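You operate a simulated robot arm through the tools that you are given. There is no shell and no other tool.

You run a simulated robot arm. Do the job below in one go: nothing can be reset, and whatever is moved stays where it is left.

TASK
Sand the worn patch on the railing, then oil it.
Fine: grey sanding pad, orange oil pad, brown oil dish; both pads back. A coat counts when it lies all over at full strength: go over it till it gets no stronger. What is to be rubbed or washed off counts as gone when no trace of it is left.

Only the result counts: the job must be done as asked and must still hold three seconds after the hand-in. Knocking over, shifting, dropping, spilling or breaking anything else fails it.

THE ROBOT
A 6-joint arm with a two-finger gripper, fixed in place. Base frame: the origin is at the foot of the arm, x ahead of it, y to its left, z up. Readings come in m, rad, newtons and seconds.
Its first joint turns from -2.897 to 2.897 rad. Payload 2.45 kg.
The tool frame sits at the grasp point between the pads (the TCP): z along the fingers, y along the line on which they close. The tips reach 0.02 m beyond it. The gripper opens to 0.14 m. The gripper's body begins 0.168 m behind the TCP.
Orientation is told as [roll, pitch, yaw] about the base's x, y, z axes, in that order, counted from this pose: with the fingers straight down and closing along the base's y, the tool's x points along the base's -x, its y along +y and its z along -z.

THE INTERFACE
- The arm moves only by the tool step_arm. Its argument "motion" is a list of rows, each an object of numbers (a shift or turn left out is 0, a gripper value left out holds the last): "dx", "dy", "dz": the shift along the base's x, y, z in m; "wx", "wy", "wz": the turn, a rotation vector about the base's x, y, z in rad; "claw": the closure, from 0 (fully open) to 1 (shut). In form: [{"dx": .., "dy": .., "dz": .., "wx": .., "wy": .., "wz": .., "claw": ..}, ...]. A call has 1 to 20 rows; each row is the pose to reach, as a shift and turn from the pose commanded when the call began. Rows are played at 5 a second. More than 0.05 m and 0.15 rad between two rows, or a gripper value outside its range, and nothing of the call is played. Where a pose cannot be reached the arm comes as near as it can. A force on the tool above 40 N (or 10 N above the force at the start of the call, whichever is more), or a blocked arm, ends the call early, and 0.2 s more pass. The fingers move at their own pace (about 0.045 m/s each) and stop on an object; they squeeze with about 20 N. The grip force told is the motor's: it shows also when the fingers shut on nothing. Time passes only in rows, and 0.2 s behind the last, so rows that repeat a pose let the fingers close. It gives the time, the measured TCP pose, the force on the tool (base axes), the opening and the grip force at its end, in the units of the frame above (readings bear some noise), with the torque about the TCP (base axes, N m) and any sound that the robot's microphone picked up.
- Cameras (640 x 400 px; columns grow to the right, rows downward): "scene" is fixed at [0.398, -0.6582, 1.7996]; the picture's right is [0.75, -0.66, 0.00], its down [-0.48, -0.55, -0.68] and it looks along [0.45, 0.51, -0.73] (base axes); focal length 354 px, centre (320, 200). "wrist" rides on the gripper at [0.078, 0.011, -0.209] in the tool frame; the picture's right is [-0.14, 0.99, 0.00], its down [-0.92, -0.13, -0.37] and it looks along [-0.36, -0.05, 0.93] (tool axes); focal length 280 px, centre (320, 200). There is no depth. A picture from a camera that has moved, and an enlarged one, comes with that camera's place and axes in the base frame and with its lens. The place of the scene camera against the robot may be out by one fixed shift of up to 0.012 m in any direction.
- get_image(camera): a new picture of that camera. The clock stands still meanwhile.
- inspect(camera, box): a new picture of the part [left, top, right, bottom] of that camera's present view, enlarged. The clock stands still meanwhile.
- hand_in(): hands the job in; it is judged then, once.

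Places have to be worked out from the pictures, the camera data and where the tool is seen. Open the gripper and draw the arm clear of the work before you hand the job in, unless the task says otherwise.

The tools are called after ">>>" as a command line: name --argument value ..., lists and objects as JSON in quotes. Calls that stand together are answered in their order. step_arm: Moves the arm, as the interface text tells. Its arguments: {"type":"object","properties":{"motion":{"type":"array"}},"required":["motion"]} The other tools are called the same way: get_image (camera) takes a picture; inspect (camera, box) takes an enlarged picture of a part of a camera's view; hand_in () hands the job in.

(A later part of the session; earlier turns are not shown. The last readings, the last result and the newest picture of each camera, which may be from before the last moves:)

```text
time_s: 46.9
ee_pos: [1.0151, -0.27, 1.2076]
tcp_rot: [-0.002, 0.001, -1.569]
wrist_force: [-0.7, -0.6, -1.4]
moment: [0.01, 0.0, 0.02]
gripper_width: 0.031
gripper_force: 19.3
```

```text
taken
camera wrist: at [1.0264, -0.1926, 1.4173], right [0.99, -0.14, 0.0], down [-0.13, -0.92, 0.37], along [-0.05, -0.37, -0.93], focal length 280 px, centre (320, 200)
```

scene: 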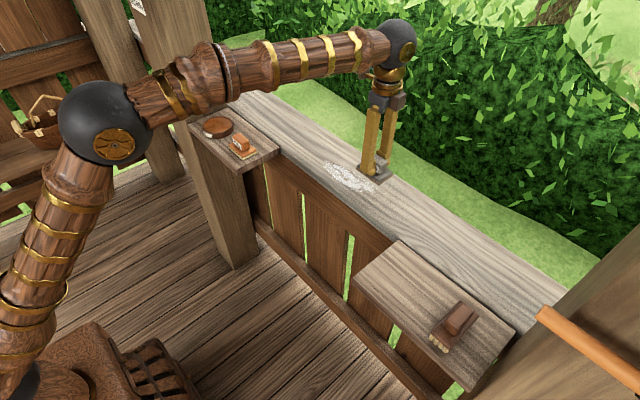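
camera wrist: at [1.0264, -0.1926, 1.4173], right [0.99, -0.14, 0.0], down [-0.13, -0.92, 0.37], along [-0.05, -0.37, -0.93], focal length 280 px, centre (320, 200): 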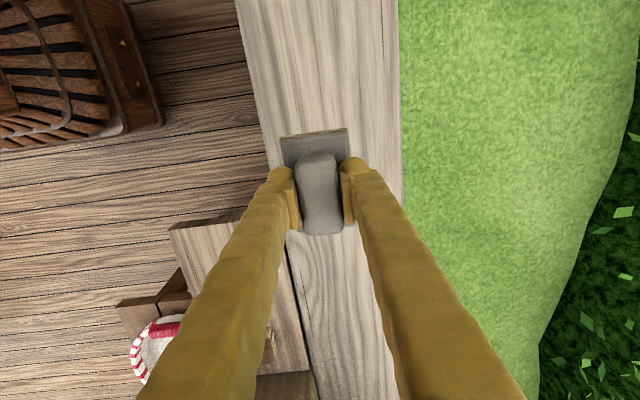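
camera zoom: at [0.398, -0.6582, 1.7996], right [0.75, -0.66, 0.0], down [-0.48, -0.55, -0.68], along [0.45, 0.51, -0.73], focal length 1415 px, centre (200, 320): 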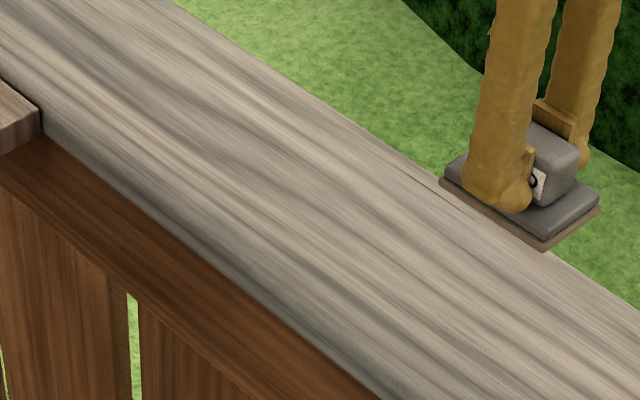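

The patch looks gone in both views, but the last strokes had little or no push, so I'll check the area enlarged for any faint remainder.

>>> inspect --camera "scene" --box '[315, 150, 385, 200]'

>>> inspect --camera "wrist" --box '[240, 0, 400, 140]'

```text
8.00 times, centred on (350, 175) of scene
camera zoom: at [0.398, -0.6582, 1.7996], right [0.75, -0.66, 0.0], down [-0.48, -0.55, -0.68], along [0.45, 0.51, -0.73], focal length 2829 px, centre (80, 400)
```

zoom: 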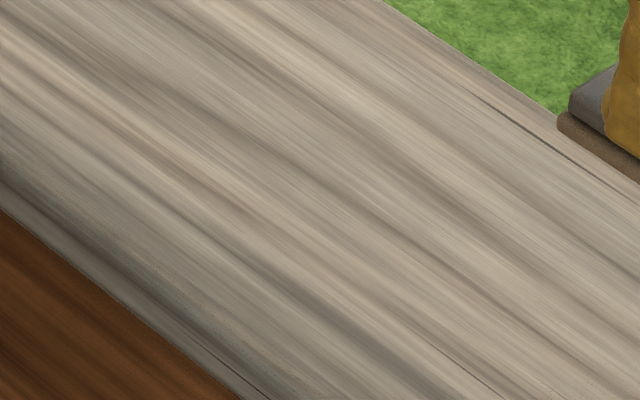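

```text
2.86 times, centred on (320, 70) of wrist
camera zoom: at [1.0264, -0.1926, 1.4173], right [0.99, -0.14, 0.0], down [-0.13, -0.92, 0.37], along [-0.05, -0.37, -0.93], focal length 801 px, centre (320, 571)
```

zoom: 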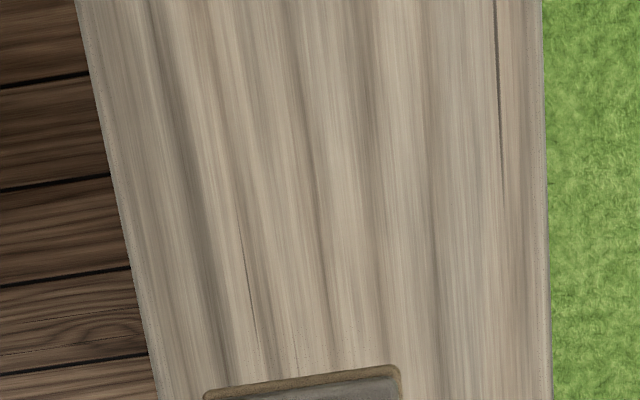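

No trace is visible, but since the later passes were light I'll make one more set with a firm push to be safe. I come down again on the inner lane at (0.985, -0.19) and read the force.

>>> step_arm --motion '[{"dx": -0.015, "dy": 0.04, "dz": -0.02}, {"dx": -0.03, "dy": 0.08, "dz": -0.04}, {"dx": -0.03, "dy": 0.08, "dz": -0.08}, {"dx": -0.03, "dy": 0.08, "dz": -0.115}, {"dx": -0.03, "dy": 0.08, "dz": -0.13}, {"dx": -0.03, "dy": 0.08, "dz": -0.137}, {"dx": -0.03, "dy": 0.08, "dz": -0.1405}, {"dx": -0.03, "dy": 0.08, "dz": -0.1405}]'

```text
time_s: 48.7
ee_pos: [0.9846, -0.1906, 1.0686]
tcp_rot: [-0.002, 0.0, -1.569]
wrist_force: [1.1, -0.2, 0.7]
moment: [0.02, -0.02, 0.01]
gripper_width: 0.0307
gripper_force: 20.6
```

Only about 2 N here, so I press another millimetre down.

>>> step_arm --motion '[{"dz": -0.0008}, {"dz": -0.0012}, {"dz": -0.0012}]'

```text
time_s: 49.5
ee_pos: [0.9845, -0.1905, 1.0682]
tcp_rot: [0.003, 0.0, -1.571]
wrist_force: [4.9, 0.0, 20.9]
moment: [-0.02, -0.07, 0.01]
gripper_width: 0.031
gripper_force: 20.3
```

The push is now about 22 N, so I ease it to about 15 N and run the inner lane, then the middle lane back.

>>> step_arm --motion '[{"dx": -0.008, "dz": 0.0004}, {"dx": -0.008, "dy": 0.02, "dz": 0.0004}, {"dx": -0.008, "dy": 0.04, "dz": 0.0004}, {"dx": -0.008, "dy": 0.06, "dz": 0.0004}, {"dx": -0.008, "dy": 0.08, "dz": 0.0004}, {"dx": -0.008, "dy": 0.1, "dz": 0.0004}, {"dx": -0.008, "dy": 0.12, "dz": 0.0004}, {"dx": -0.008, "dy": 0.14, "dz": 0.0004}, {"dx": -0.008, "dy": 0.16, "dz": 0.0004}, {"dx": -0.008, "dy": 0.18, "dz": 0.0004}, {"dx": -0.008, "dy": 0.2, "dz": 0.0004}, {"dx": -0.008, "dy": 0.215, "dz": 0.0004}]'

>>> step_arm --motion '[{"dx": 0.015}, {"dx": 0.025}, {"dx": 0.025, "dy": -0.02}, {"dx": 0.025, "dy": -0.04}, {"dx": 0.025, "dy": -0.06}, {"dx": 0.025, "dy": -0.08}, {"dx": 0.025, "dy": -0.1}, {"dx": 0.025, "dy": -0.12}, {"dx": 0.025, "dy": -0.14}, {"dx": 0.025, "dy": -0.16}, {"dx": 0.025, "dy": -0.18}, {"dx": 0.025, "dy": -0.2}, {"dx": 0.025, "dy": -0.215}]'

```text
time_s: 52.1
ee_pos: [0.9759, 0.0229, 1.0677]
tcp_rot: [0.001, -0.001, -1.572]
wrist_force: [-1.4, -8.2, 25.3]
moment: [-0.15, -0.01, 0.16]
gripper_width: 0.031
gripper_force: 19.8
```

```text
time_s: 54.9
ee_pos: [1.0014, -0.1915, 1.0681]
tcp_rot: [0.001, 0.0, -1.574]
wrist_force: [-1.0, 4.2, 14.4]
moment: [0.15, 0.02, -0.11]
gripper_width: 0.0307
gripper_force: 19.5
```

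The push stayed firm at 14–25 N. Now the outer lanes at x≈1.02 and x≈1.035, then lift off to inspect.

>>> step_arm --motion '[{"dx": 0.01}, {"dx": 0.02}, {"dx": 0.02, "dy": 0.02}, {"dx": 0.02, "dy": 0.04}, {"dx": 0.02, "dy": 0.06}, {"dx": 0.02, "dy": 0.08}, {"dx": 0.02, "dy": 0.1}, {"dx": 0.02, "dy": 0.12}, {"dx": 0.02, "dy": 0.14}, {"dx": 0.02, "dy": 0.16}, {"dx": 0.02, "dy": 0.18}, {"dx": 0.02, "dy": 0.2}, {"dx": 0.02, "dy": 0.215}]'

>>> step_arm --motion '[{"dx": 0.008}, {"dx": 0.016}, {"dx": 0.016, "dy": -0.02}, {"dx": 0.016, "dy": -0.04}, {"dx": 0.016, "dy": -0.06}, {"dx": 0.016, "dy": -0.08}, {"dx": 0.016, "dy": -0.1}, {"dx": 0.016, "dy": -0.12}, {"dx": 0.016, "dy": -0.14}, {"dx": 0.016, "dy": -0.16}, {"dx": 0.016, "dy": -0.18}, {"dx": 0.016, "dy": -0.2}, {"dx": 0.016, "dy": -0.215}]'

>>> step_arm --motion '[{"dz": 0.01}, {"dz": 0.03}, {"dz": 0.06}, {"dx": -0.02, "dy": -0.03, "dz": 0.08}, {"dx": -0.045, "dy": -0.065, "dz": 0.08}, {"dx": -0.07, "dy": -0.1, "dz": 0.08}, {"dx": -0.095, "dy": -0.135, "dz": 0.08}, {"dx": -0.12, "dy": -0.17, "dz": 0.08}, {"dx": -0.145, "dy": -0.2, "dz": 0.08}, {"dx": -0.17, "dy": -0.225, "dz": 0.08}, {"dx": -0.19, "dy": -0.245, "dz": 0.08}, {"dx": -0.205, "dy": -0.25, "dz": 0.08}, {"dx": -0.209, "dy": -0.25, "dz": 0.08}, {"dx": -0.209, "dy": -0.25, "dz": 0.08}]'

>>> inspect --camera "scene" --box '[290, 120, 410, 220]'

>>> get_image --camera "wrist"

>>> get_image --camera "scene"

```text
time_s: 57.7
ee_pos: [1.0214, 0.0239, 1.0675]
tcp_rot: [0.0, 0.0, -1.57]
wrist_force: [0.0, -6.9, 21.0]
moment: [-0.19, 0.0, 0.12]
gripper_width: 0.0309
gripper_force: 19.9
```

```text
time_s: 60.5
ee_pos: [1.0382, -0.1902, 1.067]
tcp_rot: [-0.001, 0.0, -1.574]
wrist_force: [-0.7, 6.4, 22.7]
moment: [0.16, -0.04, -0.2]
gripper_width: 0.031
gripper_force: 20.3
```

```text
time_s: 63.5
ee_pos: [0.828, -0.4398, 1.1471]
tcp_rot: [0.0, 0.0, -1.57]
wrist_force: [0.6, 0.6, -0.7]
moment: [0.01, 0.01, 0.01]
gripper_width: 0.0309
gripper_force: 20.3
```

```text
4.00 times, centred on (350, 170) of scene
camera zoom: at [0.398, -0.6582, 1.7996], right [0.75, -0.66, 0.0], down [-0.48, -0.55, -0.68], along [0.45, 0.51, -0.73], focal length 1415 px, centre (200, 320)
```

zoom: 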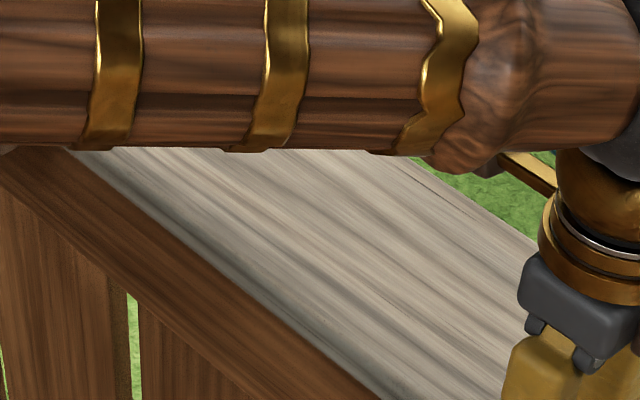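

```text
taken
camera wrist: at [0.8395, -0.3621, 1.3564], right [0.99, -0.14, 0.0], down [-0.13, -0.92, 0.37], along [-0.05, -0.37, -0.93], focal length 280 px, centre (320, 200)
```

wrist: 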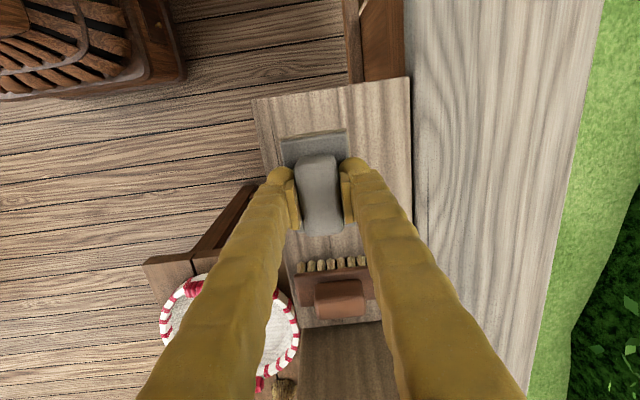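

```text
taken
```

scene: 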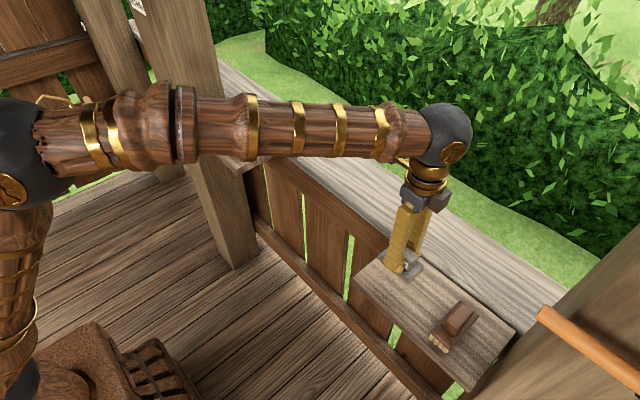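

I'm back above the pad's original spot, and the first wrist view recomputed with the right height also gives (0.829, -0.440). I lower the pad to just above the shelf and feel for contact.

>>> step_arm --motion '[{"dx": 0.001, "dz": -0.03}, {"dx": 0.001, "dz": -0.055}, {"dx": 0.001, "dz": -0.068}, {"dx": 0.001, "dz": -0.074}, {"dx": 0.001, "dz": -0.077}, {"dx": 0.001, "dz": -0.078}, {"dx": 0.001, "dz": -0.078}]'

```text
time_s: 65.1
ee_pos: [0.8294, -0.44, 1.0686]
tcp_rot: [0.0, 0.001, -1.569]
wrist_force: [-0.6, 0.9, -0.9]
moment: [0.0, 0.02, 0.02]
gripper_width: 0.031
gripper_force: 20.2
```

No contact yet at TCP z 1.0686; I go down half a millimetre at a time.

>>> step_arm --motion '[{"dz": -0.0005}, {"dz": -0.001}, {"dz": -0.0015}, {"dz": -0.0015}]'

```text
time_s: 66.1
ee_pos: [0.8296, -0.4417, 1.0677]
tcp_rot: [-0.001, 0.0, -1.571]
wrist_force: [0.7, 1.0, 1.7]
moment: [-0.03, -0.04, 0.01]
gripper_width: 0.0308
gripper_force: 19.7
```

The pad now rests on the shelf with about 3 N. I open the fingers to 0.084 and rise straight up.

>>> step_arm --motion '[{"claw": 0.7}, {"claw": 0.55}, {"claw": 0.4}, {"claw": 0.4}, {"claw": 0.4, "dz": 0.01}, {"claw": 0.4, "dz": 0.03}, {"claw": 0.4, "dz": 0.06}, {"claw": 0.4, "dz": 0.1}, {"claw": 0.4, "dz": 0.13}, {"claw": 0.4, "dz": 0.13}]'

>>> get_image --camera "wrist"

>>> get_image --camera "scene"

```text
time_s: 68.3
ee_pos: [0.8295, -0.4407, 1.1976]
tcp_rot: [0.001, 0.0, -1.57]
wrist_force: [0.2, -0.1, -0.9]
moment: [0.0, -0.03, -0.05]
gripper_width: 0.084
gripper_force: 0.0
```

```text
taken
camera wrist: at [0.8402, -0.3629, 1.407], right [0.99, -0.14, 0.0], down [-0.13, -0.92, 0.37], along [-0.05, -0.37, -0.93], focal length 280 px, centre (320, 200)
```

wrist: 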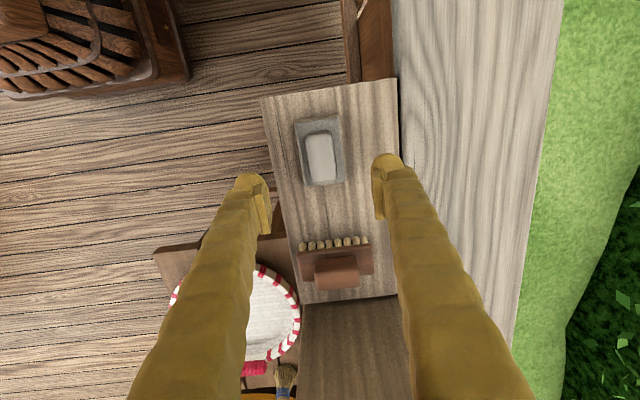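

```text
taken
```

scene: 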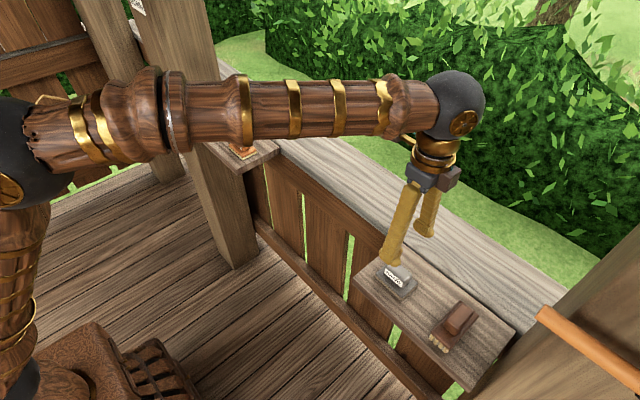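

The sand pad stands back in its place, upright and level with the shelf. I'll pass over the patch at height for a clean inspection on the way to the oil shelf.

>>> step_arm --motion '[{"dx": 0.016, "dy": 0.037, "dz": 0.01}, {"dx": 0.032, "dy": 0.074, "dz": 0.02}, {"dx": 0.048, "dy": 0.111, "dz": 0.03}, {"dx": 0.064, "dy": 0.148, "dz": 0.04}, {"dx": 0.08, "dy": 0.185, "dz": 0.05}, {"dx": 0.096, "dy": 0.222, "dz": 0.05}, {"dx": 0.112, "dy": 0.259, "dz": 0.05}, {"dx": 0.128, "dy": 0.296, "dz": 0.05}, {"dx": 0.144, "dy": 0.333, "dz": 0.05}, {"dx": 0.16, "dy": 0.37, "dz": 0.05}, {"dx": 0.17, "dy": 0.38, "dz": 0.05}, {"dx": 0.17, "dy": 0.38, "dz": 0.05}]'

>>> inspect --camera "wrist" --box '[220, 30, 430, 230]'

>>> inspect --camera "scene" --box '[290, 130, 410, 220]'

>>> inspect --camera "scene" --box '[350, 230, 530, 380]'

```text
time_s: 70.9
ee_pos: [1.0005, -0.0611, 1.2486]
tcp_rot: [0.001, -0.001, -1.573]
wrist_force: [0.7, -0.4, -0.3]
moment: [0.0, -0.02, 0.01]
gripper_width: 0.0843
gripper_force: 0.1
```

```text
2.00 times, centred on (325, 130) of wrist
camera zoom: at [1.0112, 0.0174, 1.4564], right [0.99, -0.14, 0.0], down [-0.13, -0.92, 0.37], along [-0.05, -0.37, -0.93], focal length 561 px, centre (310, 340)
```

zoom: 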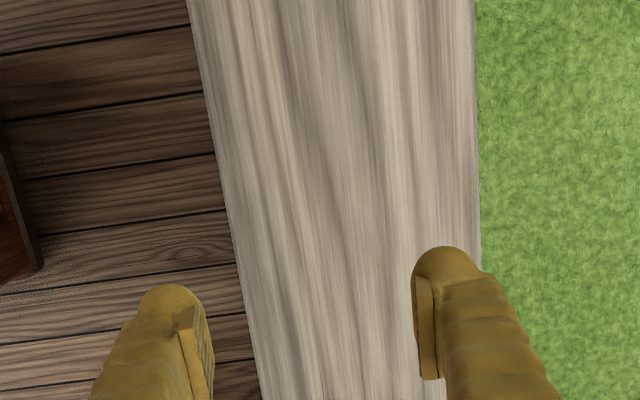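

```text
4.44 times, centred on (350, 175) of scene
camera zoom: at [0.398, -0.6582, 1.7996], right [0.75, -0.66, 0.0], down [-0.48, -0.55, -0.68], along [0.45, 0.51, -0.73], focal length 1572 px, centre (187, 311)
```

zoom: 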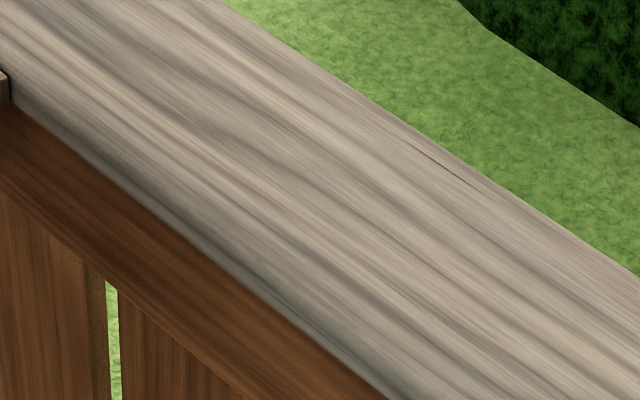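

```text
2.67 times, centred on (440, 305) of scene
camera zoom: at [0.398, -0.6582, 1.7996], right [0.75, -0.66, 0.0], down [-0.48, -0.55, -0.68], along [0.45, 0.51, -0.73], focal length 943 px, centre (0, -80)
```

zoom: 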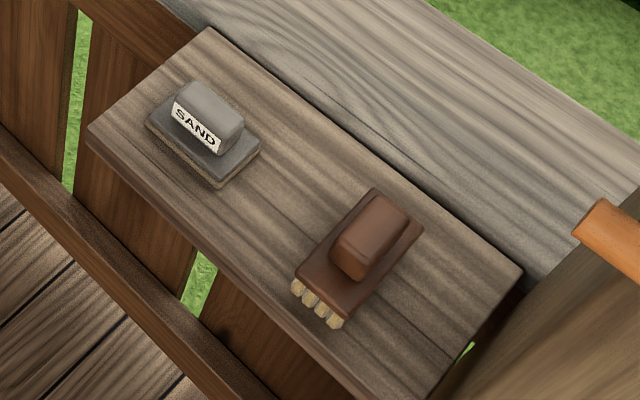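

The sanded area shows bare grain with no trace left, and the sand pad sits as it did at the start. For the oil pad I turn the gripper the other way (yaw +1.57) so the wrist camera stays clear of the post beside the dish, and move over the oil pad near (0.828, 0.225).

>>> step_arm --motion '[{"dx": -0.008, "dy": 0.013, "wz": 0.14}, {"dx": -0.016, "dy": 0.026, "wz": 0.28}, {"dx": -0.024, "dy": 0.039, "wz": 0.42}, {"dx": -0.032, "dy": 0.052, "wz": 0.56}, {"dx": -0.04, "dy": 0.065, "wz": 0.7}, {"dx": -0.048, "dy": 0.078, "wz": 0.84}, {"dx": -0.056, "dy": 0.091, "wz": 0.98}, {"dx": -0.064, "dy": 0.104, "wz": 1.12}, {"dx": -0.072, "dy": 0.117, "wz": 1.26}, {"dx": -0.08, "dy": 0.13, "wz": 1.4}, {"dx": -0.088, "dy": 0.143, "wz": 1.54}, {"dx": -0.096, "dy": 0.156, "wz": 1.571}, {"dx": -0.096, "dy": 0.156, "wz": 1.571}]'

>>> step_arm --motion '[{"dx": -0.008, "dy": 0.013, "wz": 0.14}, {"dx": -0.016, "dy": 0.026, "wz": 0.28}, {"dx": -0.024, "dy": 0.039, "wz": 0.42}, {"dx": -0.032, "dy": 0.052, "wz": 0.56}, {"dx": -0.04, "dy": 0.065, "wz": 0.7}, {"dx": -0.048, "dy": 0.078, "wz": 0.84}, {"dx": -0.056, "dy": 0.091, "wz": 0.98}, {"dx": -0.064, "dy": 0.104, "wz": 1.12}, {"dx": -0.072, "dy": 0.117, "wz": 1.26}, {"dx": -0.076, "dy": 0.13, "wz": 1.4}, {"dx": -0.076, "dy": 0.13, "wz": 1.54}, {"dx": -0.076, "dy": 0.13, "wz": 1.571}, {"dx": -0.076, "dy": 0.13, "wz": 1.571}]'

>>> get_image --camera "wrist"

>>> get_image --camera "scene"

```text
time_s: 73.7
ee_pos: [0.9034, 0.0967, 1.2476]
tcp_rot: [0.0, 0.0, -0.001]
wrist_force: [0.2, 0.0, -0.2]
moment: [-0.02, -0.01, -0.01]
gripper_width: 0.0842
gripper_force: 0.0
```

```text
time_s: 76.5
ee_pos: [0.8274, 0.2252, 1.2474]
tcp_rot: [0.0, -0.001, 1.57]
wrist_force: [-0.2, 0.2, -0.6]
moment: [0.02, -0.01, 0.01]
gripper_width: 0.0841
gripper_force: 0.1
```

```text
taken
camera wrist: at [0.8172, 0.147, 1.4569], right [-0.99, 0.14, 0.0], down [0.13, 0.92, 0.37], along [0.05, 0.37, -0.93], focal length 280 px, centre (320, 200)
```

wrist: 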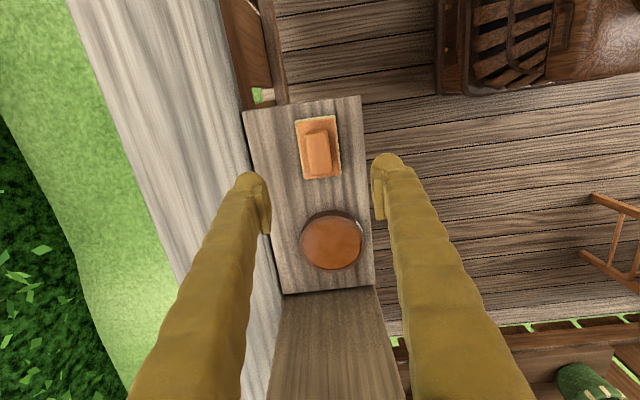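

```text
taken
```

scene: 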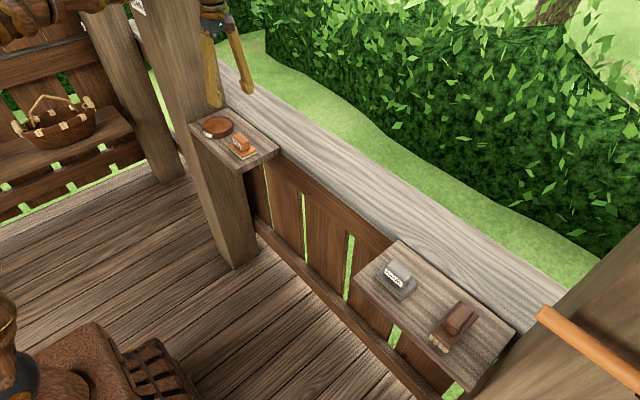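

Now I see the oil pad and the dish clearly from above, with the post beyond the dish. I enlarge the view to locate both precisely.

>>> inspect --camera "wrist" --box '[240, 90, 400, 190]'

>>> inspect --camera "wrist" --box '[250, 190, 410, 310]'

```text
4.00 times, centred on (320, 140) of wrist
camera zoom: at [0.8172, 0.147, 1.4569], right [-0.99, 0.14, 0.0], down [0.13, 0.92, 0.37], along [0.05, 0.37, -0.93], focal length 1122 px, centre (320, 440)
```

zoom: 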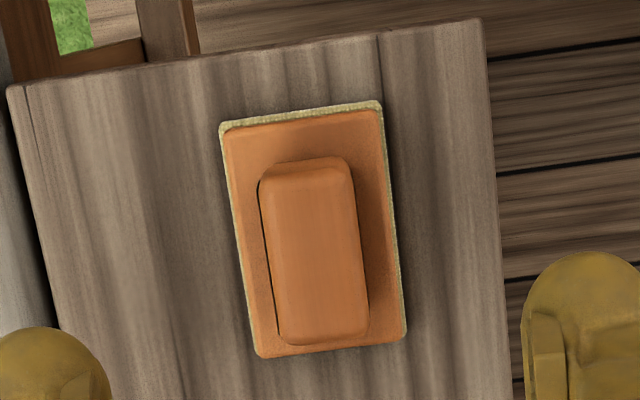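

```text
3.33 times, centred on (330, 250) of wrist
camera zoom: at [0.8172, 0.147, 1.4569], right [-0.99, 0.14, 0.0], down [0.13, 0.92, 0.37], along [0.05, 0.37, -0.93], focal length 935 px, centre (287, 33)
```

zoom: 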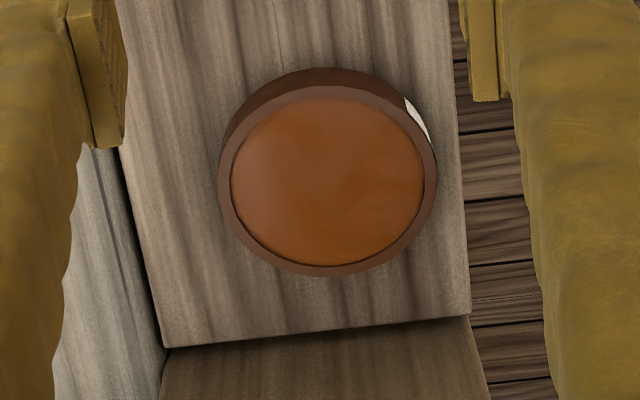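

The oil pad's centre is about (0.830, 0.2286), square to the axes, and the dish is centred near (0.830, 0.385) with an inner diameter of about 0.095. I descend over the oil pad to TCP z≈1.075 first and check that the fingers straddle it.

>>> step_arm --motion '[{"dx": 0.0026, "dy": 0.0034, "dz": -0.04}, {"dx": 0.0026, "dy": 0.0034, "dz": -0.08}, {"dx": 0.0026, "dy": 0.0034, "dz": -0.115}, {"dx": 0.0026, "dy": 0.0034, "dz": -0.14}, {"dx": 0.0026, "dy": 0.0034, "dz": -0.155}, {"dx": 0.0026, "dy": 0.0034, "dz": -0.155}]'

>>> get_image --camera "wrist"

>>> inspect --camera "scene" --box '[180, 80, 300, 180]'

```text
time_s: 77.9
ee_pos: [0.8301, 0.2273, 1.0925]
tcp_rot: [0.0, 0.001, 1.572]
wrist_force: [0.6, 0.1, 0.6]
moment: [0.02, -0.03, -0.03]
gripper_width: 0.0837
gripper_force: 0.0
```

```text
taken
camera wrist: at [0.8194, 0.15, 1.3017], right [-0.99, 0.14, 0.0], down [0.13, 0.92, 0.37], along [0.05, 0.37, -0.93], focal length 280 px, centre (320, 200)
```

wrist: 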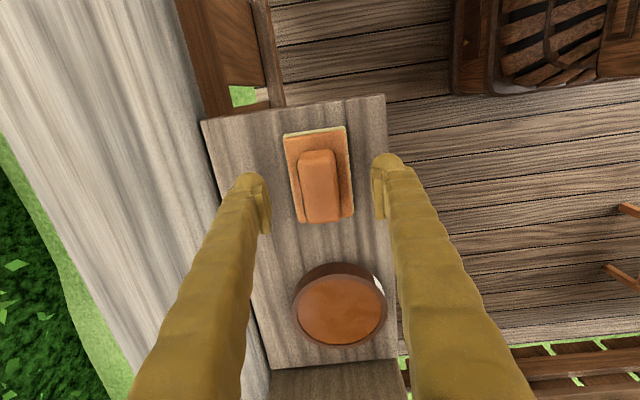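

```text
4.00 times, centred on (240, 130) of scene
camera zoom: at [0.398, -0.6582, 1.7996], right [0.75, -0.66, 0.0], down [-0.48, -0.55, -0.68], along [0.45, 0.51, -0.73], focal length 1415 px, centre (640, 480)
```

zoom: 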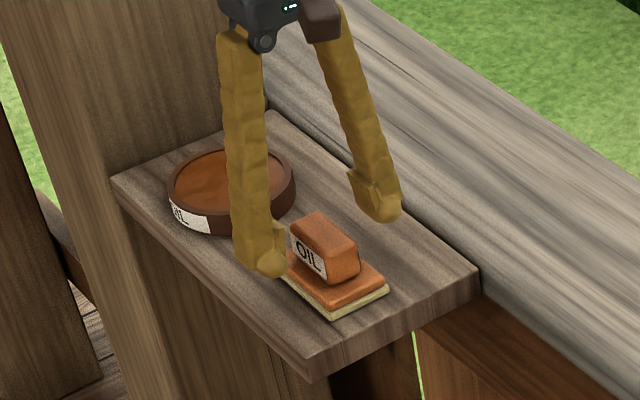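

The handle is centred between the fingers. I descend to TCP z≈1.069, clear of the plate, and close.

>>> step_arm --motion '[{"dz": -0.012}, {"dz": -0.02}, {"dz": -0.0235}, {"dz": -0.0235}, {"dz": -0.0235, "claw": 0.6}, {"dz": -0.0235, "claw": 0.75}, {"dz": -0.0235, "claw": 1.0}, {"dz": -0.0235, "claw": 1.0}, {"dz": -0.0235, "claw": 1.0}, {"dz": -0.0235, "claw": 1.0}]'

>>> inspect --camera "scene" --box '[180, 80, 300, 180]'

```text
time_s: 80.1
ee_pos: [0.831, 0.2283, 1.0686]
tcp_rot: [0.0, 0.0, 1.57]
wrist_force: [-0.2, 0.0, 0.7]
moment: [-0.02, 0.0, 0.02]
gripper_width: 0.0308
gripper_force: 20.1
```

```text
4.00 times, centred on (240, 130) of scene
camera zoom: at [0.398, -0.6582, 1.7996], right [0.75, -0.66, 0.0], down [-0.48, -0.55, -0.68], along [0.45, 0.51, -0.73], focal length 1415 px, centre (640, 480)
```

zoom: 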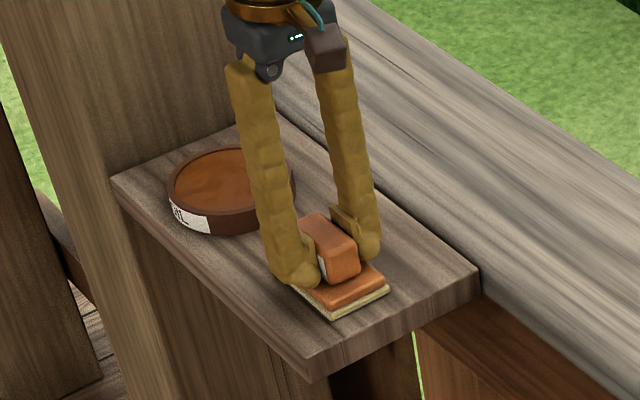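

The grip on the oil pad is clean: opening 0.0308, 20 N. I lift slowly and rise well clear, staying in the same spot.

>>> step_arm --motion '[{"dz": 0.002}, {"dz": 0.005}, {"dz": 0.009}, {"dz": 0.016}, {"dz": 0.03}, {"dz": 0.05}, {"dz": 0.07}, {"dz": 0.07}]'

>>> get_image --camera "wrist"

>>> inspect --camera "scene" --box '[180, 70, 300, 170]'

```text
time_s: 81.9
ee_pos: [0.8307, 0.2298, 1.1387]
tcp_rot: [0.0, 0.0, 1.571]
wrist_force: [0.3, 0.1, -1.1]
moment: [0.01, 0.03, 0.02]
gripper_width: 0.0311
gripper_force: 20.7
```

```text
taken
camera wrist: at [0.8196, 0.1504, 1.3486], right [-0.99, 0.14, 0.0], down [0.13, 0.92, 0.37], along [0.05, 0.37, -0.93], focal length 280 px, centre (320, 200)
```

wrist: 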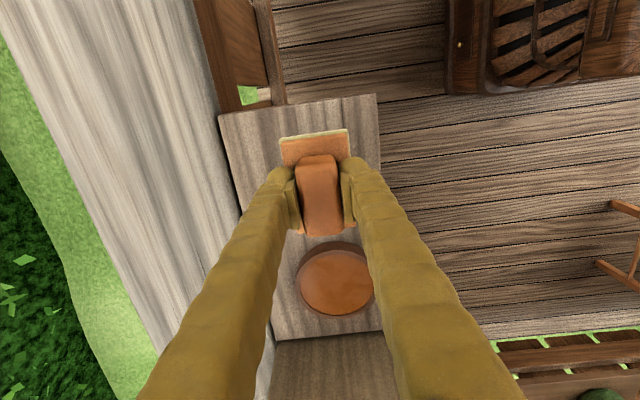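

```text
4.00 times, centred on (240, 120) of scene
camera zoom: at [0.398, -0.6582, 1.7996], right [0.75, -0.66, 0.0], down [-0.48, -0.55, -0.68], along [0.45, 0.51, -0.73], focal length 1415 px, centre (640, 520)
```

zoom: 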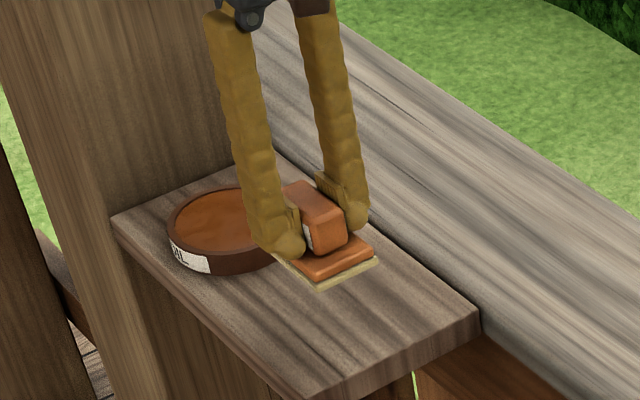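

The oil pad is held. Before dipping I enlarge the dish from here to fix its centre and rim height.

>>> inspect --camera "wrist" --box '[270, 220, 400, 330]'

>>> inspect --camera "scene" --box '[195, 105, 255, 150]'

```text
3.64 times, centred on (335, 275) of wrist
camera zoom: at [0.8196, 0.1504, 1.3486], right [-0.99, 0.14, 0.0], down [0.13, 0.92, 0.37], along [0.05, 0.37, -0.93], focal length 1020 px, centre (266, -73)
```

zoom: 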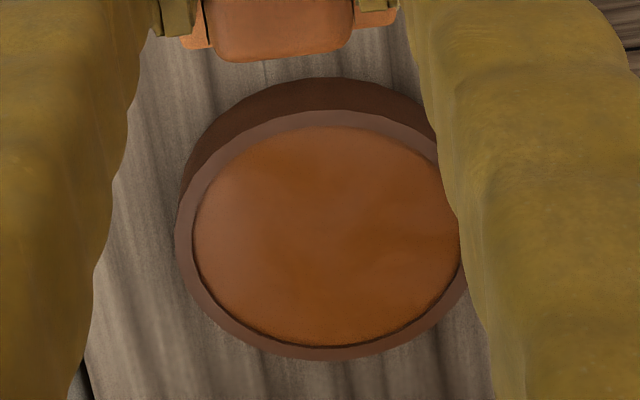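

```text
8.89 times, centred on (225, 128) of scene
camera zoom: at [0.398, -0.6582, 1.7996], right [0.75, -0.66, 0.0], down [-0.48, -0.55, -0.68], along [0.45, 0.51, -0.73], focal length 3144 px, centre (1164, 844)
```

zoom: 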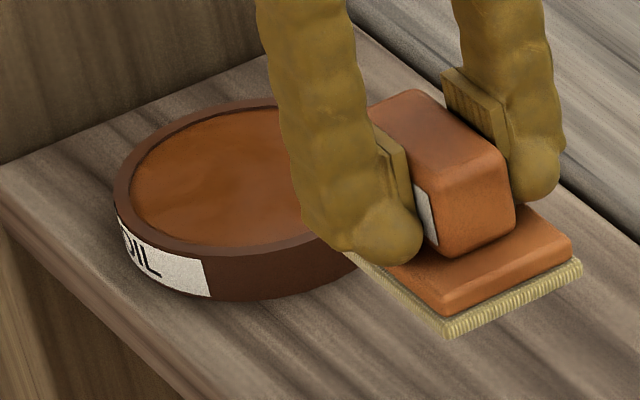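

The dish centre works out at (0.830, 0.387), rim z≈1.056, outer radius ≈0.053, so it is barely as wide as the pad's diagonal. I carry the pad over the dish at a safe height and take a look before lowering.

>>> step_arm --motion '[{"dy": 0.03}, {"dy": 0.065}, {"dy": 0.1}, {"dy": 0.13}, {"dy": 0.15}, {"dy": 0.157}, {"dy": 0.157}]'

>>> get_image --camera "wrist"

>>> inspect --camera "scene" --box '[180, 70, 300, 170]'

>>> get_image --camera "scene"

```text
time_s: 83.5
ee_pos: [0.8305, 0.3855, 1.1393]
tcp_rot: [-0.001, -0.001, 1.571]
wrist_force: [0.1, 0.4, -1.1]
moment: [0.0, -0.01, 0.03]
gripper_width: 0.031
gripper_force: 19.5
```

```text
taken
camera wrist: at [0.8196, 0.3077, 1.3483], right [-0.99, 0.14, 0.0], down [0.13, 0.92, 0.37], along [0.05, 0.37, -0.93], focal length 280 px, centre (320, 200)
```

wrist: 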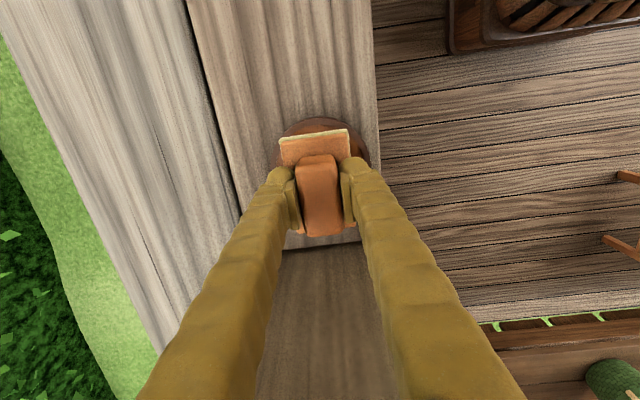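

```text
4.00 times, centred on (240, 120) of scene
camera zoom: at [0.398, -0.6582, 1.7996], right [0.75, -0.66, 0.0], down [-0.48, -0.55, -0.68], along [0.45, 0.51, -0.73], focal length 1415 px, centre (640, 520)
```

zoom: 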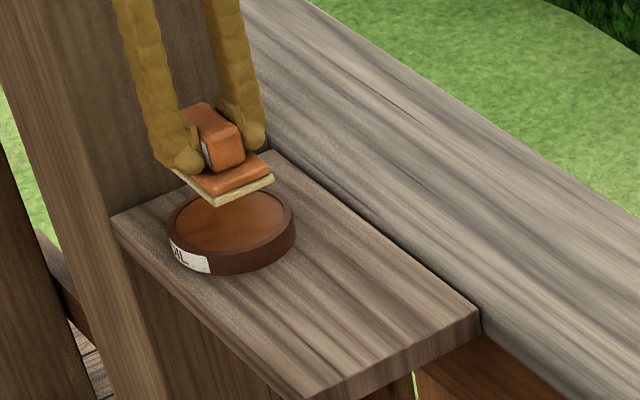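

```text
taken
```

scene: 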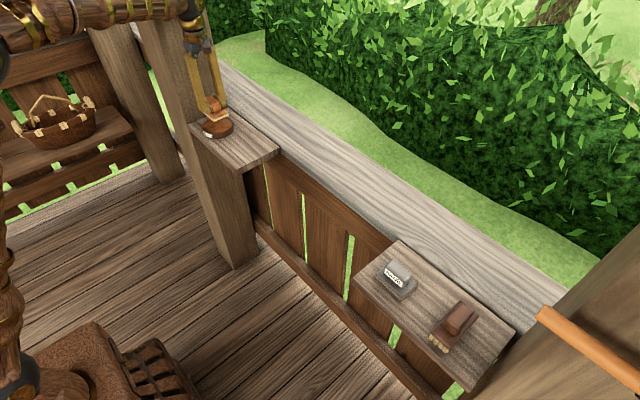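

The pad hangs centred over the dish. I lower it in small steps, watching the force to learn at what height it touches.

>>> step_arm --motion '[{"dz": -0.015}, {"dz": -0.027}, {"dz": -0.034}, {"dz": -0.037}, {"dz": -0.039}, {"dz": -0.039}]'

>>> inspect --camera "scene" --box '[180, 80, 270, 150]'

>>> inspect --camera "wrist" --box '[250, 80, 400, 270]'

```text
time_s: 84.9
ee_pos: [0.8316, 0.3863, 1.1001]
tcp_rot: [-0.001, 0.001, 1.571]
wrist_force: [0.0, -0.4, -1.1]
moment: [-0.04, 0.0, 0.07]
gripper_width: 0.0308
gripper_force: 20.2
```

```text
5.71 times, centred on (225, 115) of scene
camera zoom: at [0.398, -0.6582, 1.7996], right [0.75, -0.66, 0.0], down [-0.48, -0.55, -0.68], along [0.45, 0.51, -0.73], focal length 2021 px, centre (863, 686)
```

zoom: 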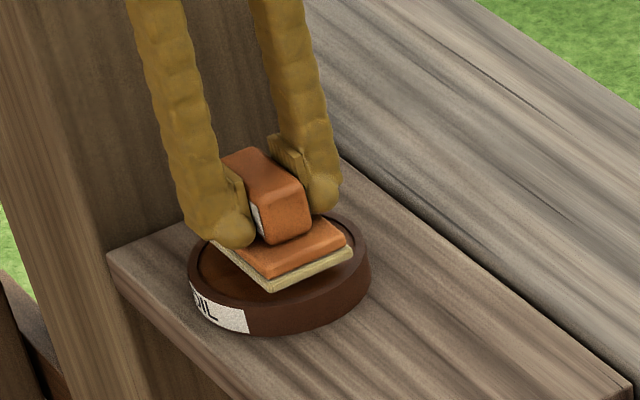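

```text
2.11 times, centred on (325, 175) of wrist
camera zoom: at [0.8195, 0.3077, 1.3092], right [-0.99, 0.14, 0.0], down [0.13, 0.92, 0.37], along [0.05, 0.37, -0.93], focal length 590 px, centre (310, 253)
```

zoom: 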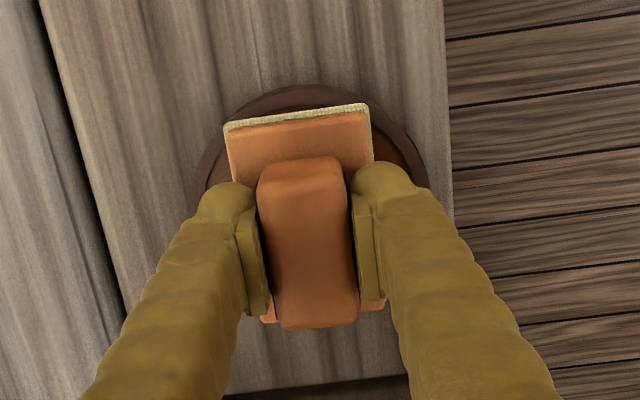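

At TCP z 1.100 there's still no contact and the pad looks well centred over the dish opening. I go on down 1–2 mm per row.

>>> step_arm --motion '[{"dz": -0.0015}, {"dz": -0.003}, {"dz": -0.0045}, {"dz": -0.006}, {"dz": -0.006}]'

```text
time_s: 86.1
ee_pos: [0.8295, 0.3857, 1.0939]
tcp_rot: [-0.001, 0.0, 1.57]
wrist_force: [-0.6, 0.2, -0.5]
moment: [0.02, 0.05, 0.0]
gripper_width: 0.0307
gripper_force: 20.1
```

Still no contact with the pad's underside at about z 1.055. I continue down in the same small steps.

>>> step_arm --motion '[{"dz": -0.0015}, {"dz": -0.003}, {"dz": -0.0045}, {"dz": -0.006}, {"dz": -0.006}]'

>>> inspect --camera "scene" --box '[180, 80, 270, 150]'

```text
time_s: 87.3
ee_pos: [0.8301, 0.3867, 1.0886]
tcp_rot: [-0.001, -0.003, 1.571]
wrist_force: [-0.6, 0.2, 19.1]
moment: [0.02, -0.01, -0.01]
gripper_width: 0.0311
gripper_force: 20.1
```

```text
5.71 times, centred on (225, 115) of scene
camera zoom: at [0.398, -0.6582, 1.7996], right [0.75, -0.66, 0.0], down [-0.48, -0.55, -0.68], along [0.45, 0.51, -0.73], focal length 2021 px, centre (863, 686)
```

zoom: 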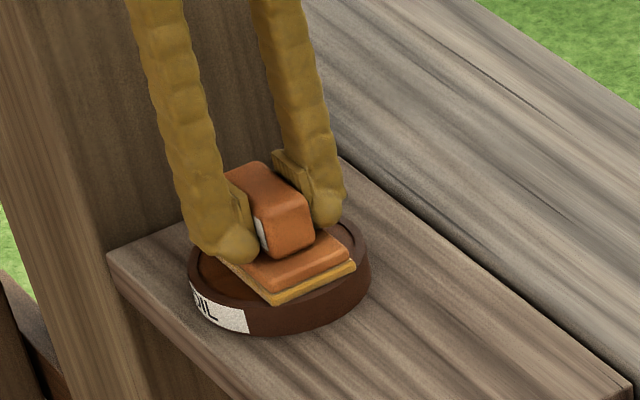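

The sponge layer turned from pale to golden, so the pad has taken up oil, with contact at TCP z≈1.0886. I ease off and lift straight up, checking that the dish stays put.

>>> step_arm --motion '[{"dz": 0.001}, {"dz": 0.003}, {"dz": 0.006}, {"dz": 0.012}, {"dz": 0.022}, {"dz": 0.035}, {"dz": 0.05}, {"dz": 0.065}, {"dz": 0.065}]'

>>> inspect --camera "scene" --box '[180, 70, 270, 150]'

>>> get_image --camera "wrist"

```text
time_s: 89.3
ee_pos: [0.8311, 0.3859, 1.1546]
tcp_rot: [0.0, 0.0, 1.571]
wrist_force: [-0.9, 0.4, -0.9]
moment: [0.0, 0.01, 0.02]
gripper_width: 0.0307
gripper_force: 19.7
```

```text
5.00 times, centred on (225, 110) of scene
camera zoom: at [0.398, -0.6582, 1.7996], right [0.75, -0.66, 0.0], down [-0.48, -0.55, -0.68], along [0.45, 0.51, -0.73], focal length 1768 px, centre (795, 650)
```

zoom: 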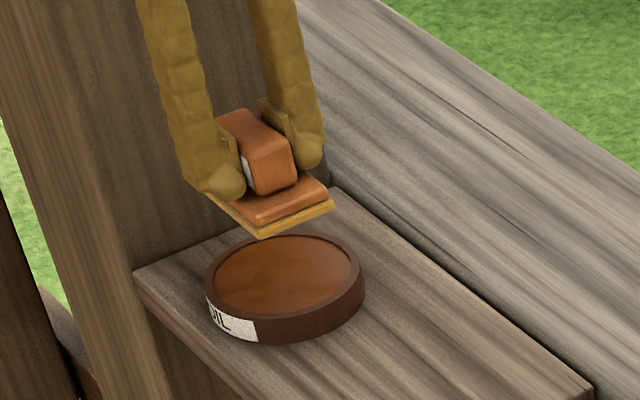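

```text
taken
camera wrist: at [0.8197, 0.3073, 1.3627], right [-0.99, 0.14, 0.0], down [0.13, 0.92, 0.37], along [0.05, 0.37, -0.93], focal length 280 px, centre (320, 200)
```

wrist: 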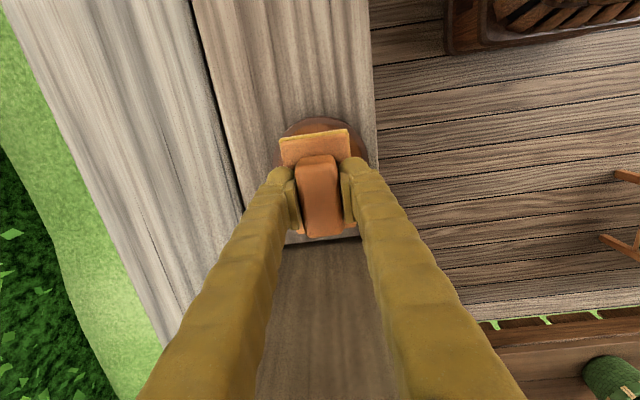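

The pad is loaded and the dish has not moved. I carry the pad at height to the +y end of the sanded area and lower it to just above the railing.

>>> step_arm --motion '[{"dy": -0.03, "dz": 0.005}, {"dx": 0.013, "dy": -0.07, "dz": 0.01}, {"dx": 0.028, "dy": -0.11, "dz": 0.01}, {"dx": 0.043, "dy": -0.15, "dz": 0.01}, {"dx": 0.058, "dy": -0.19, "dz": 0.01}, {"dx": 0.073, "dy": -0.23, "dz": 0.01}, {"dx": 0.088, "dy": -0.27, "dz": 0.01}, {"dx": 0.103, "dy": -0.31, "dz": 0.01}, {"dx": 0.118, "dy": -0.35, "dz": 0.01}, {"dx": 0.135, "dy": -0.385, "dz": 0.01}, {"dx": 0.154, "dy": -0.406, "dz": 0.0}, {"dx": 0.154, "dy": -0.406, "dz": -0.04}, {"dx": 0.154, "dy": -0.406, "dz": -0.07}, {"dx": 0.154, "dy": -0.406, "dz": -0.08}, {"dx": 0.154, "dy": -0.406, "dz": -0.083}, {"dx": 0.154, "dy": -0.406, "dz": -0.083}]'

>>> inspect --camera "scene" --box '[290, 110, 410, 220]'

```text
time_s: 92.7
ee_pos: [0.9844, -0.0215, 1.071]
tcp_rot: [-0.002, 0.0, 1.57]
wrist_force: [-0.3, -0.2, -1.5]
moment: [0.0, 0.0, 0.0]
gripper_width: 0.0307
gripper_force: 20.4
```

```text
3.64 times, centred on (350, 165) of scene
camera zoom: at [0.398, -0.6582, 1.7996], right [0.75, -0.66, 0.0], down [-0.48, -0.55, -0.68], along [0.45, 0.51, -0.73], focal length 1286 px, centre (211, 327)
```

zoom: 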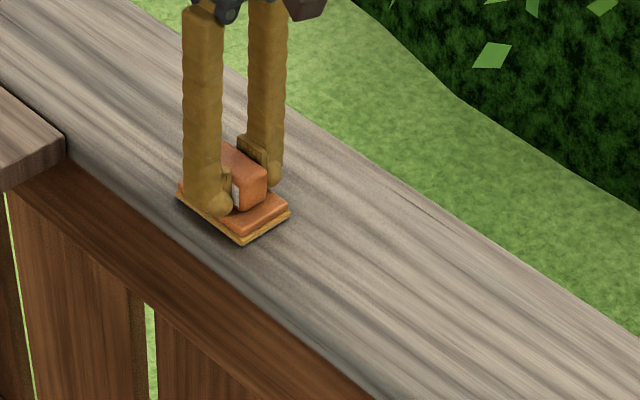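

The pad is just above the railing at (0.984, -0.022). I press down to light contact and read the force.

>>> step_arm --motion '[{"dz": -0.001}, {"dz": -0.002}, {"dz": -0.003}, {"dz": -0.0035}, {"dz": -0.0035}]'

```text
time_s: 93.9
ee_pos: [0.9838, -0.0205, 1.0676]
tcp_rot: [-0.002, -0.001, 1.57]
wrist_force: [-1.2, -5.0, 24.2]
moment: [-0.08, 0.1, -0.01]
gripper_width: 0.0313
gripper_force: 19.9
```

The push is 25 N, a bit more than needed, so I ease 1 mm and stroke along the inner lane to y≈-0.175.

>>> step_arm --motion '[{"dz": 0.0008}, {"dz": 0.0008, "dy": -0.02}, {"dz": 0.0008, "dy": -0.04}, {"dz": 0.0008, "dy": -0.06}, {"dz": 0.0008, "dy": -0.08}, {"dz": 0.0008, "dy": -0.1}, {"dz": 0.0008, "dy": -0.12}, {"dz": 0.0008, "dy": -0.14}, {"dz": 0.0008, "dy": -0.155}]'

>>> inspect --camera "scene" --box '[290, 110, 410, 220]'

>>> get_image --camera "wrist"

```text
time_s: 95.9
ee_pos: [0.9847, -0.1758, 1.0675]
tcp_rot: [-0.002, 0.0, 1.571]
wrist_force: [0.2, 4.7, 15.9]
moment: [0.14, 0.06, -0.18]
gripper_width: 0.031
gripper_force: 20.5
```

```text
3.64 times, centred on (350, 165) of scene
camera zoom: at [0.398, -0.6582, 1.7996], right [0.75, -0.66, 0.0], down [-0.48, -0.55, -0.68], along [0.45, 0.51, -0.73], focal length 1286 px, centre (211, 327)
```

zoom: 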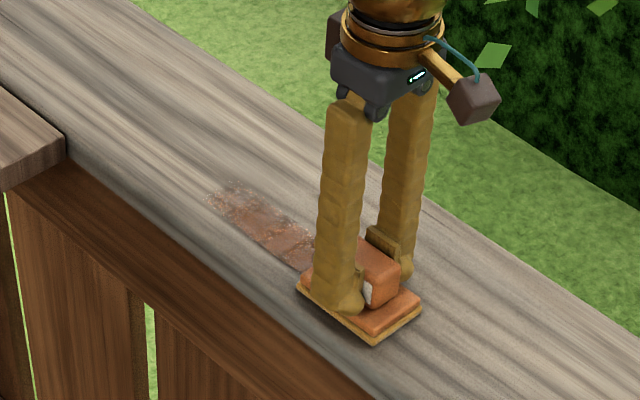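

```text
taken
camera wrist: at [0.9741, -0.2538, 1.2769], right [-0.99, 0.14, 0.0], down [0.13, 0.92, 0.37], along [0.05, 0.37, -0.93], focal length 280 px, centre (320, 200)
```

wrist: 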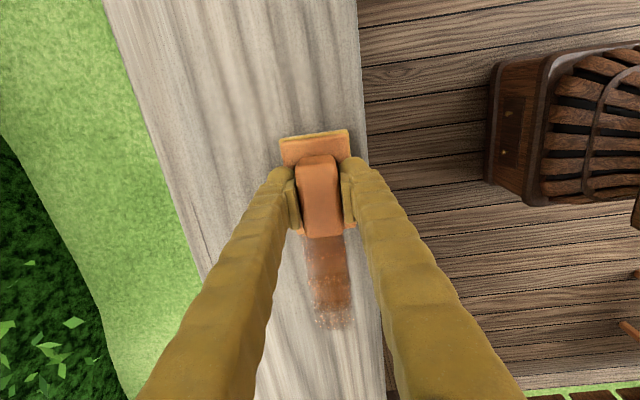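

The oil shows as a brown coat where the worn patch was, in the inner lane. I continue with the middle lane back to +y and the outer lane returning, at a steady push.

>>> step_arm --motion '[{"dx": 0.01, "dy": -0.01}, {"dx": 0.02, "dy": -0.01}, {"dx": 0.02, "dy": 0.01}, {"dx": 0.02, "dy": 0.03}, {"dx": 0.02, "dy": 0.05}, {"dx": 0.02, "dy": 0.07}, {"dx": 0.02, "dy": 0.09}, {"dx": 0.02, "dy": 0.11}, {"dx": 0.02, "dy": 0.13}, {"dx": 0.02, "dy": 0.15}, {"dx": 0.02, "dy": 0.17}, {"dx": 0.02, "dy": 0.18}]'

>>> step_arm --motion '[{"dx": 0.01}, {"dx": 0.02}, {"dx": 0.02, "dy": -0.02}, {"dx": 0.02, "dy": -0.04}, {"dx": 0.02, "dy": -0.06}, {"dx": 0.02, "dy": -0.08}, {"dx": 0.02, "dy": -0.1}, {"dx": 0.02, "dy": -0.12}, {"dx": 0.02, "dy": -0.14}, {"dx": 0.02, "dy": -0.16}, {"dx": 0.02, "dy": -0.18}, {"dx": 0.02, "dy": -0.195}]'

>>> inspect --camera "scene" --box '[290, 110, 410, 220]'

>>> get_image --camera "wrist"

```text
time_s: 98.5
ee_pos: [1.0042, 0.0055, 1.068]
tcp_rot: [-0.001, 0.0, 1.571]
wrist_force: [0.1, -3.0, 10.9]
moment: [-0.11, 0.02, 0.04]
gripper_width: 0.0308
gripper_force: 20.1
```

```text
time_s: 101.1
ee_pos: [1.0243, -0.1918, 1.068]
tcp_rot: [-0.004, 0.001, 1.571]
wrist_force: [-1.2, -0.1, 8.4]
moment: [0.09, 0.07, -0.12]
gripper_width: 0.031
gripper_force: 19.8
```

```text
3.64 times, centred on (350, 165) of scene
camera zoom: at [0.398, -0.6582, 1.7996], right [0.75, -0.66, 0.0], down [-0.48, -0.55, -0.68], along [0.45, 0.51, -0.73], focal length 1286 px, centre (211, 327)
```

zoom: 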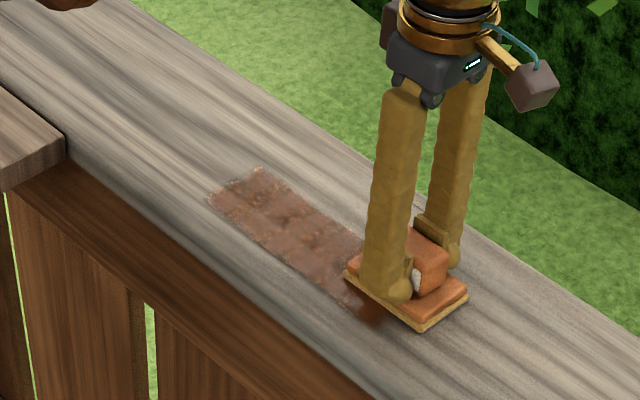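

```text
taken
camera wrist: at [1.0136, -0.2697, 1.277], right [-0.99, 0.14, 0.0], down [0.13, 0.92, 0.37], along [0.05, 0.37, -0.93], focal length 280 px, centre (320, 200)
```

wrist: 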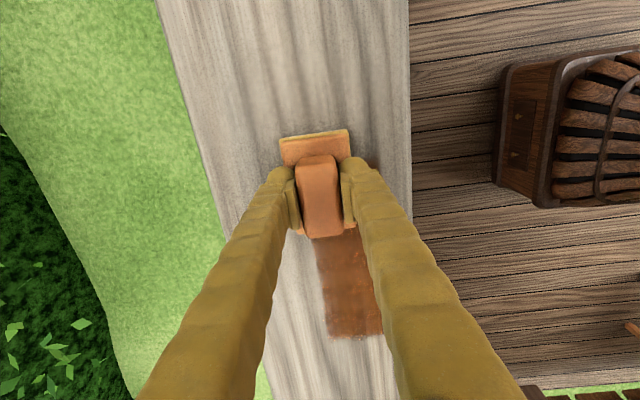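

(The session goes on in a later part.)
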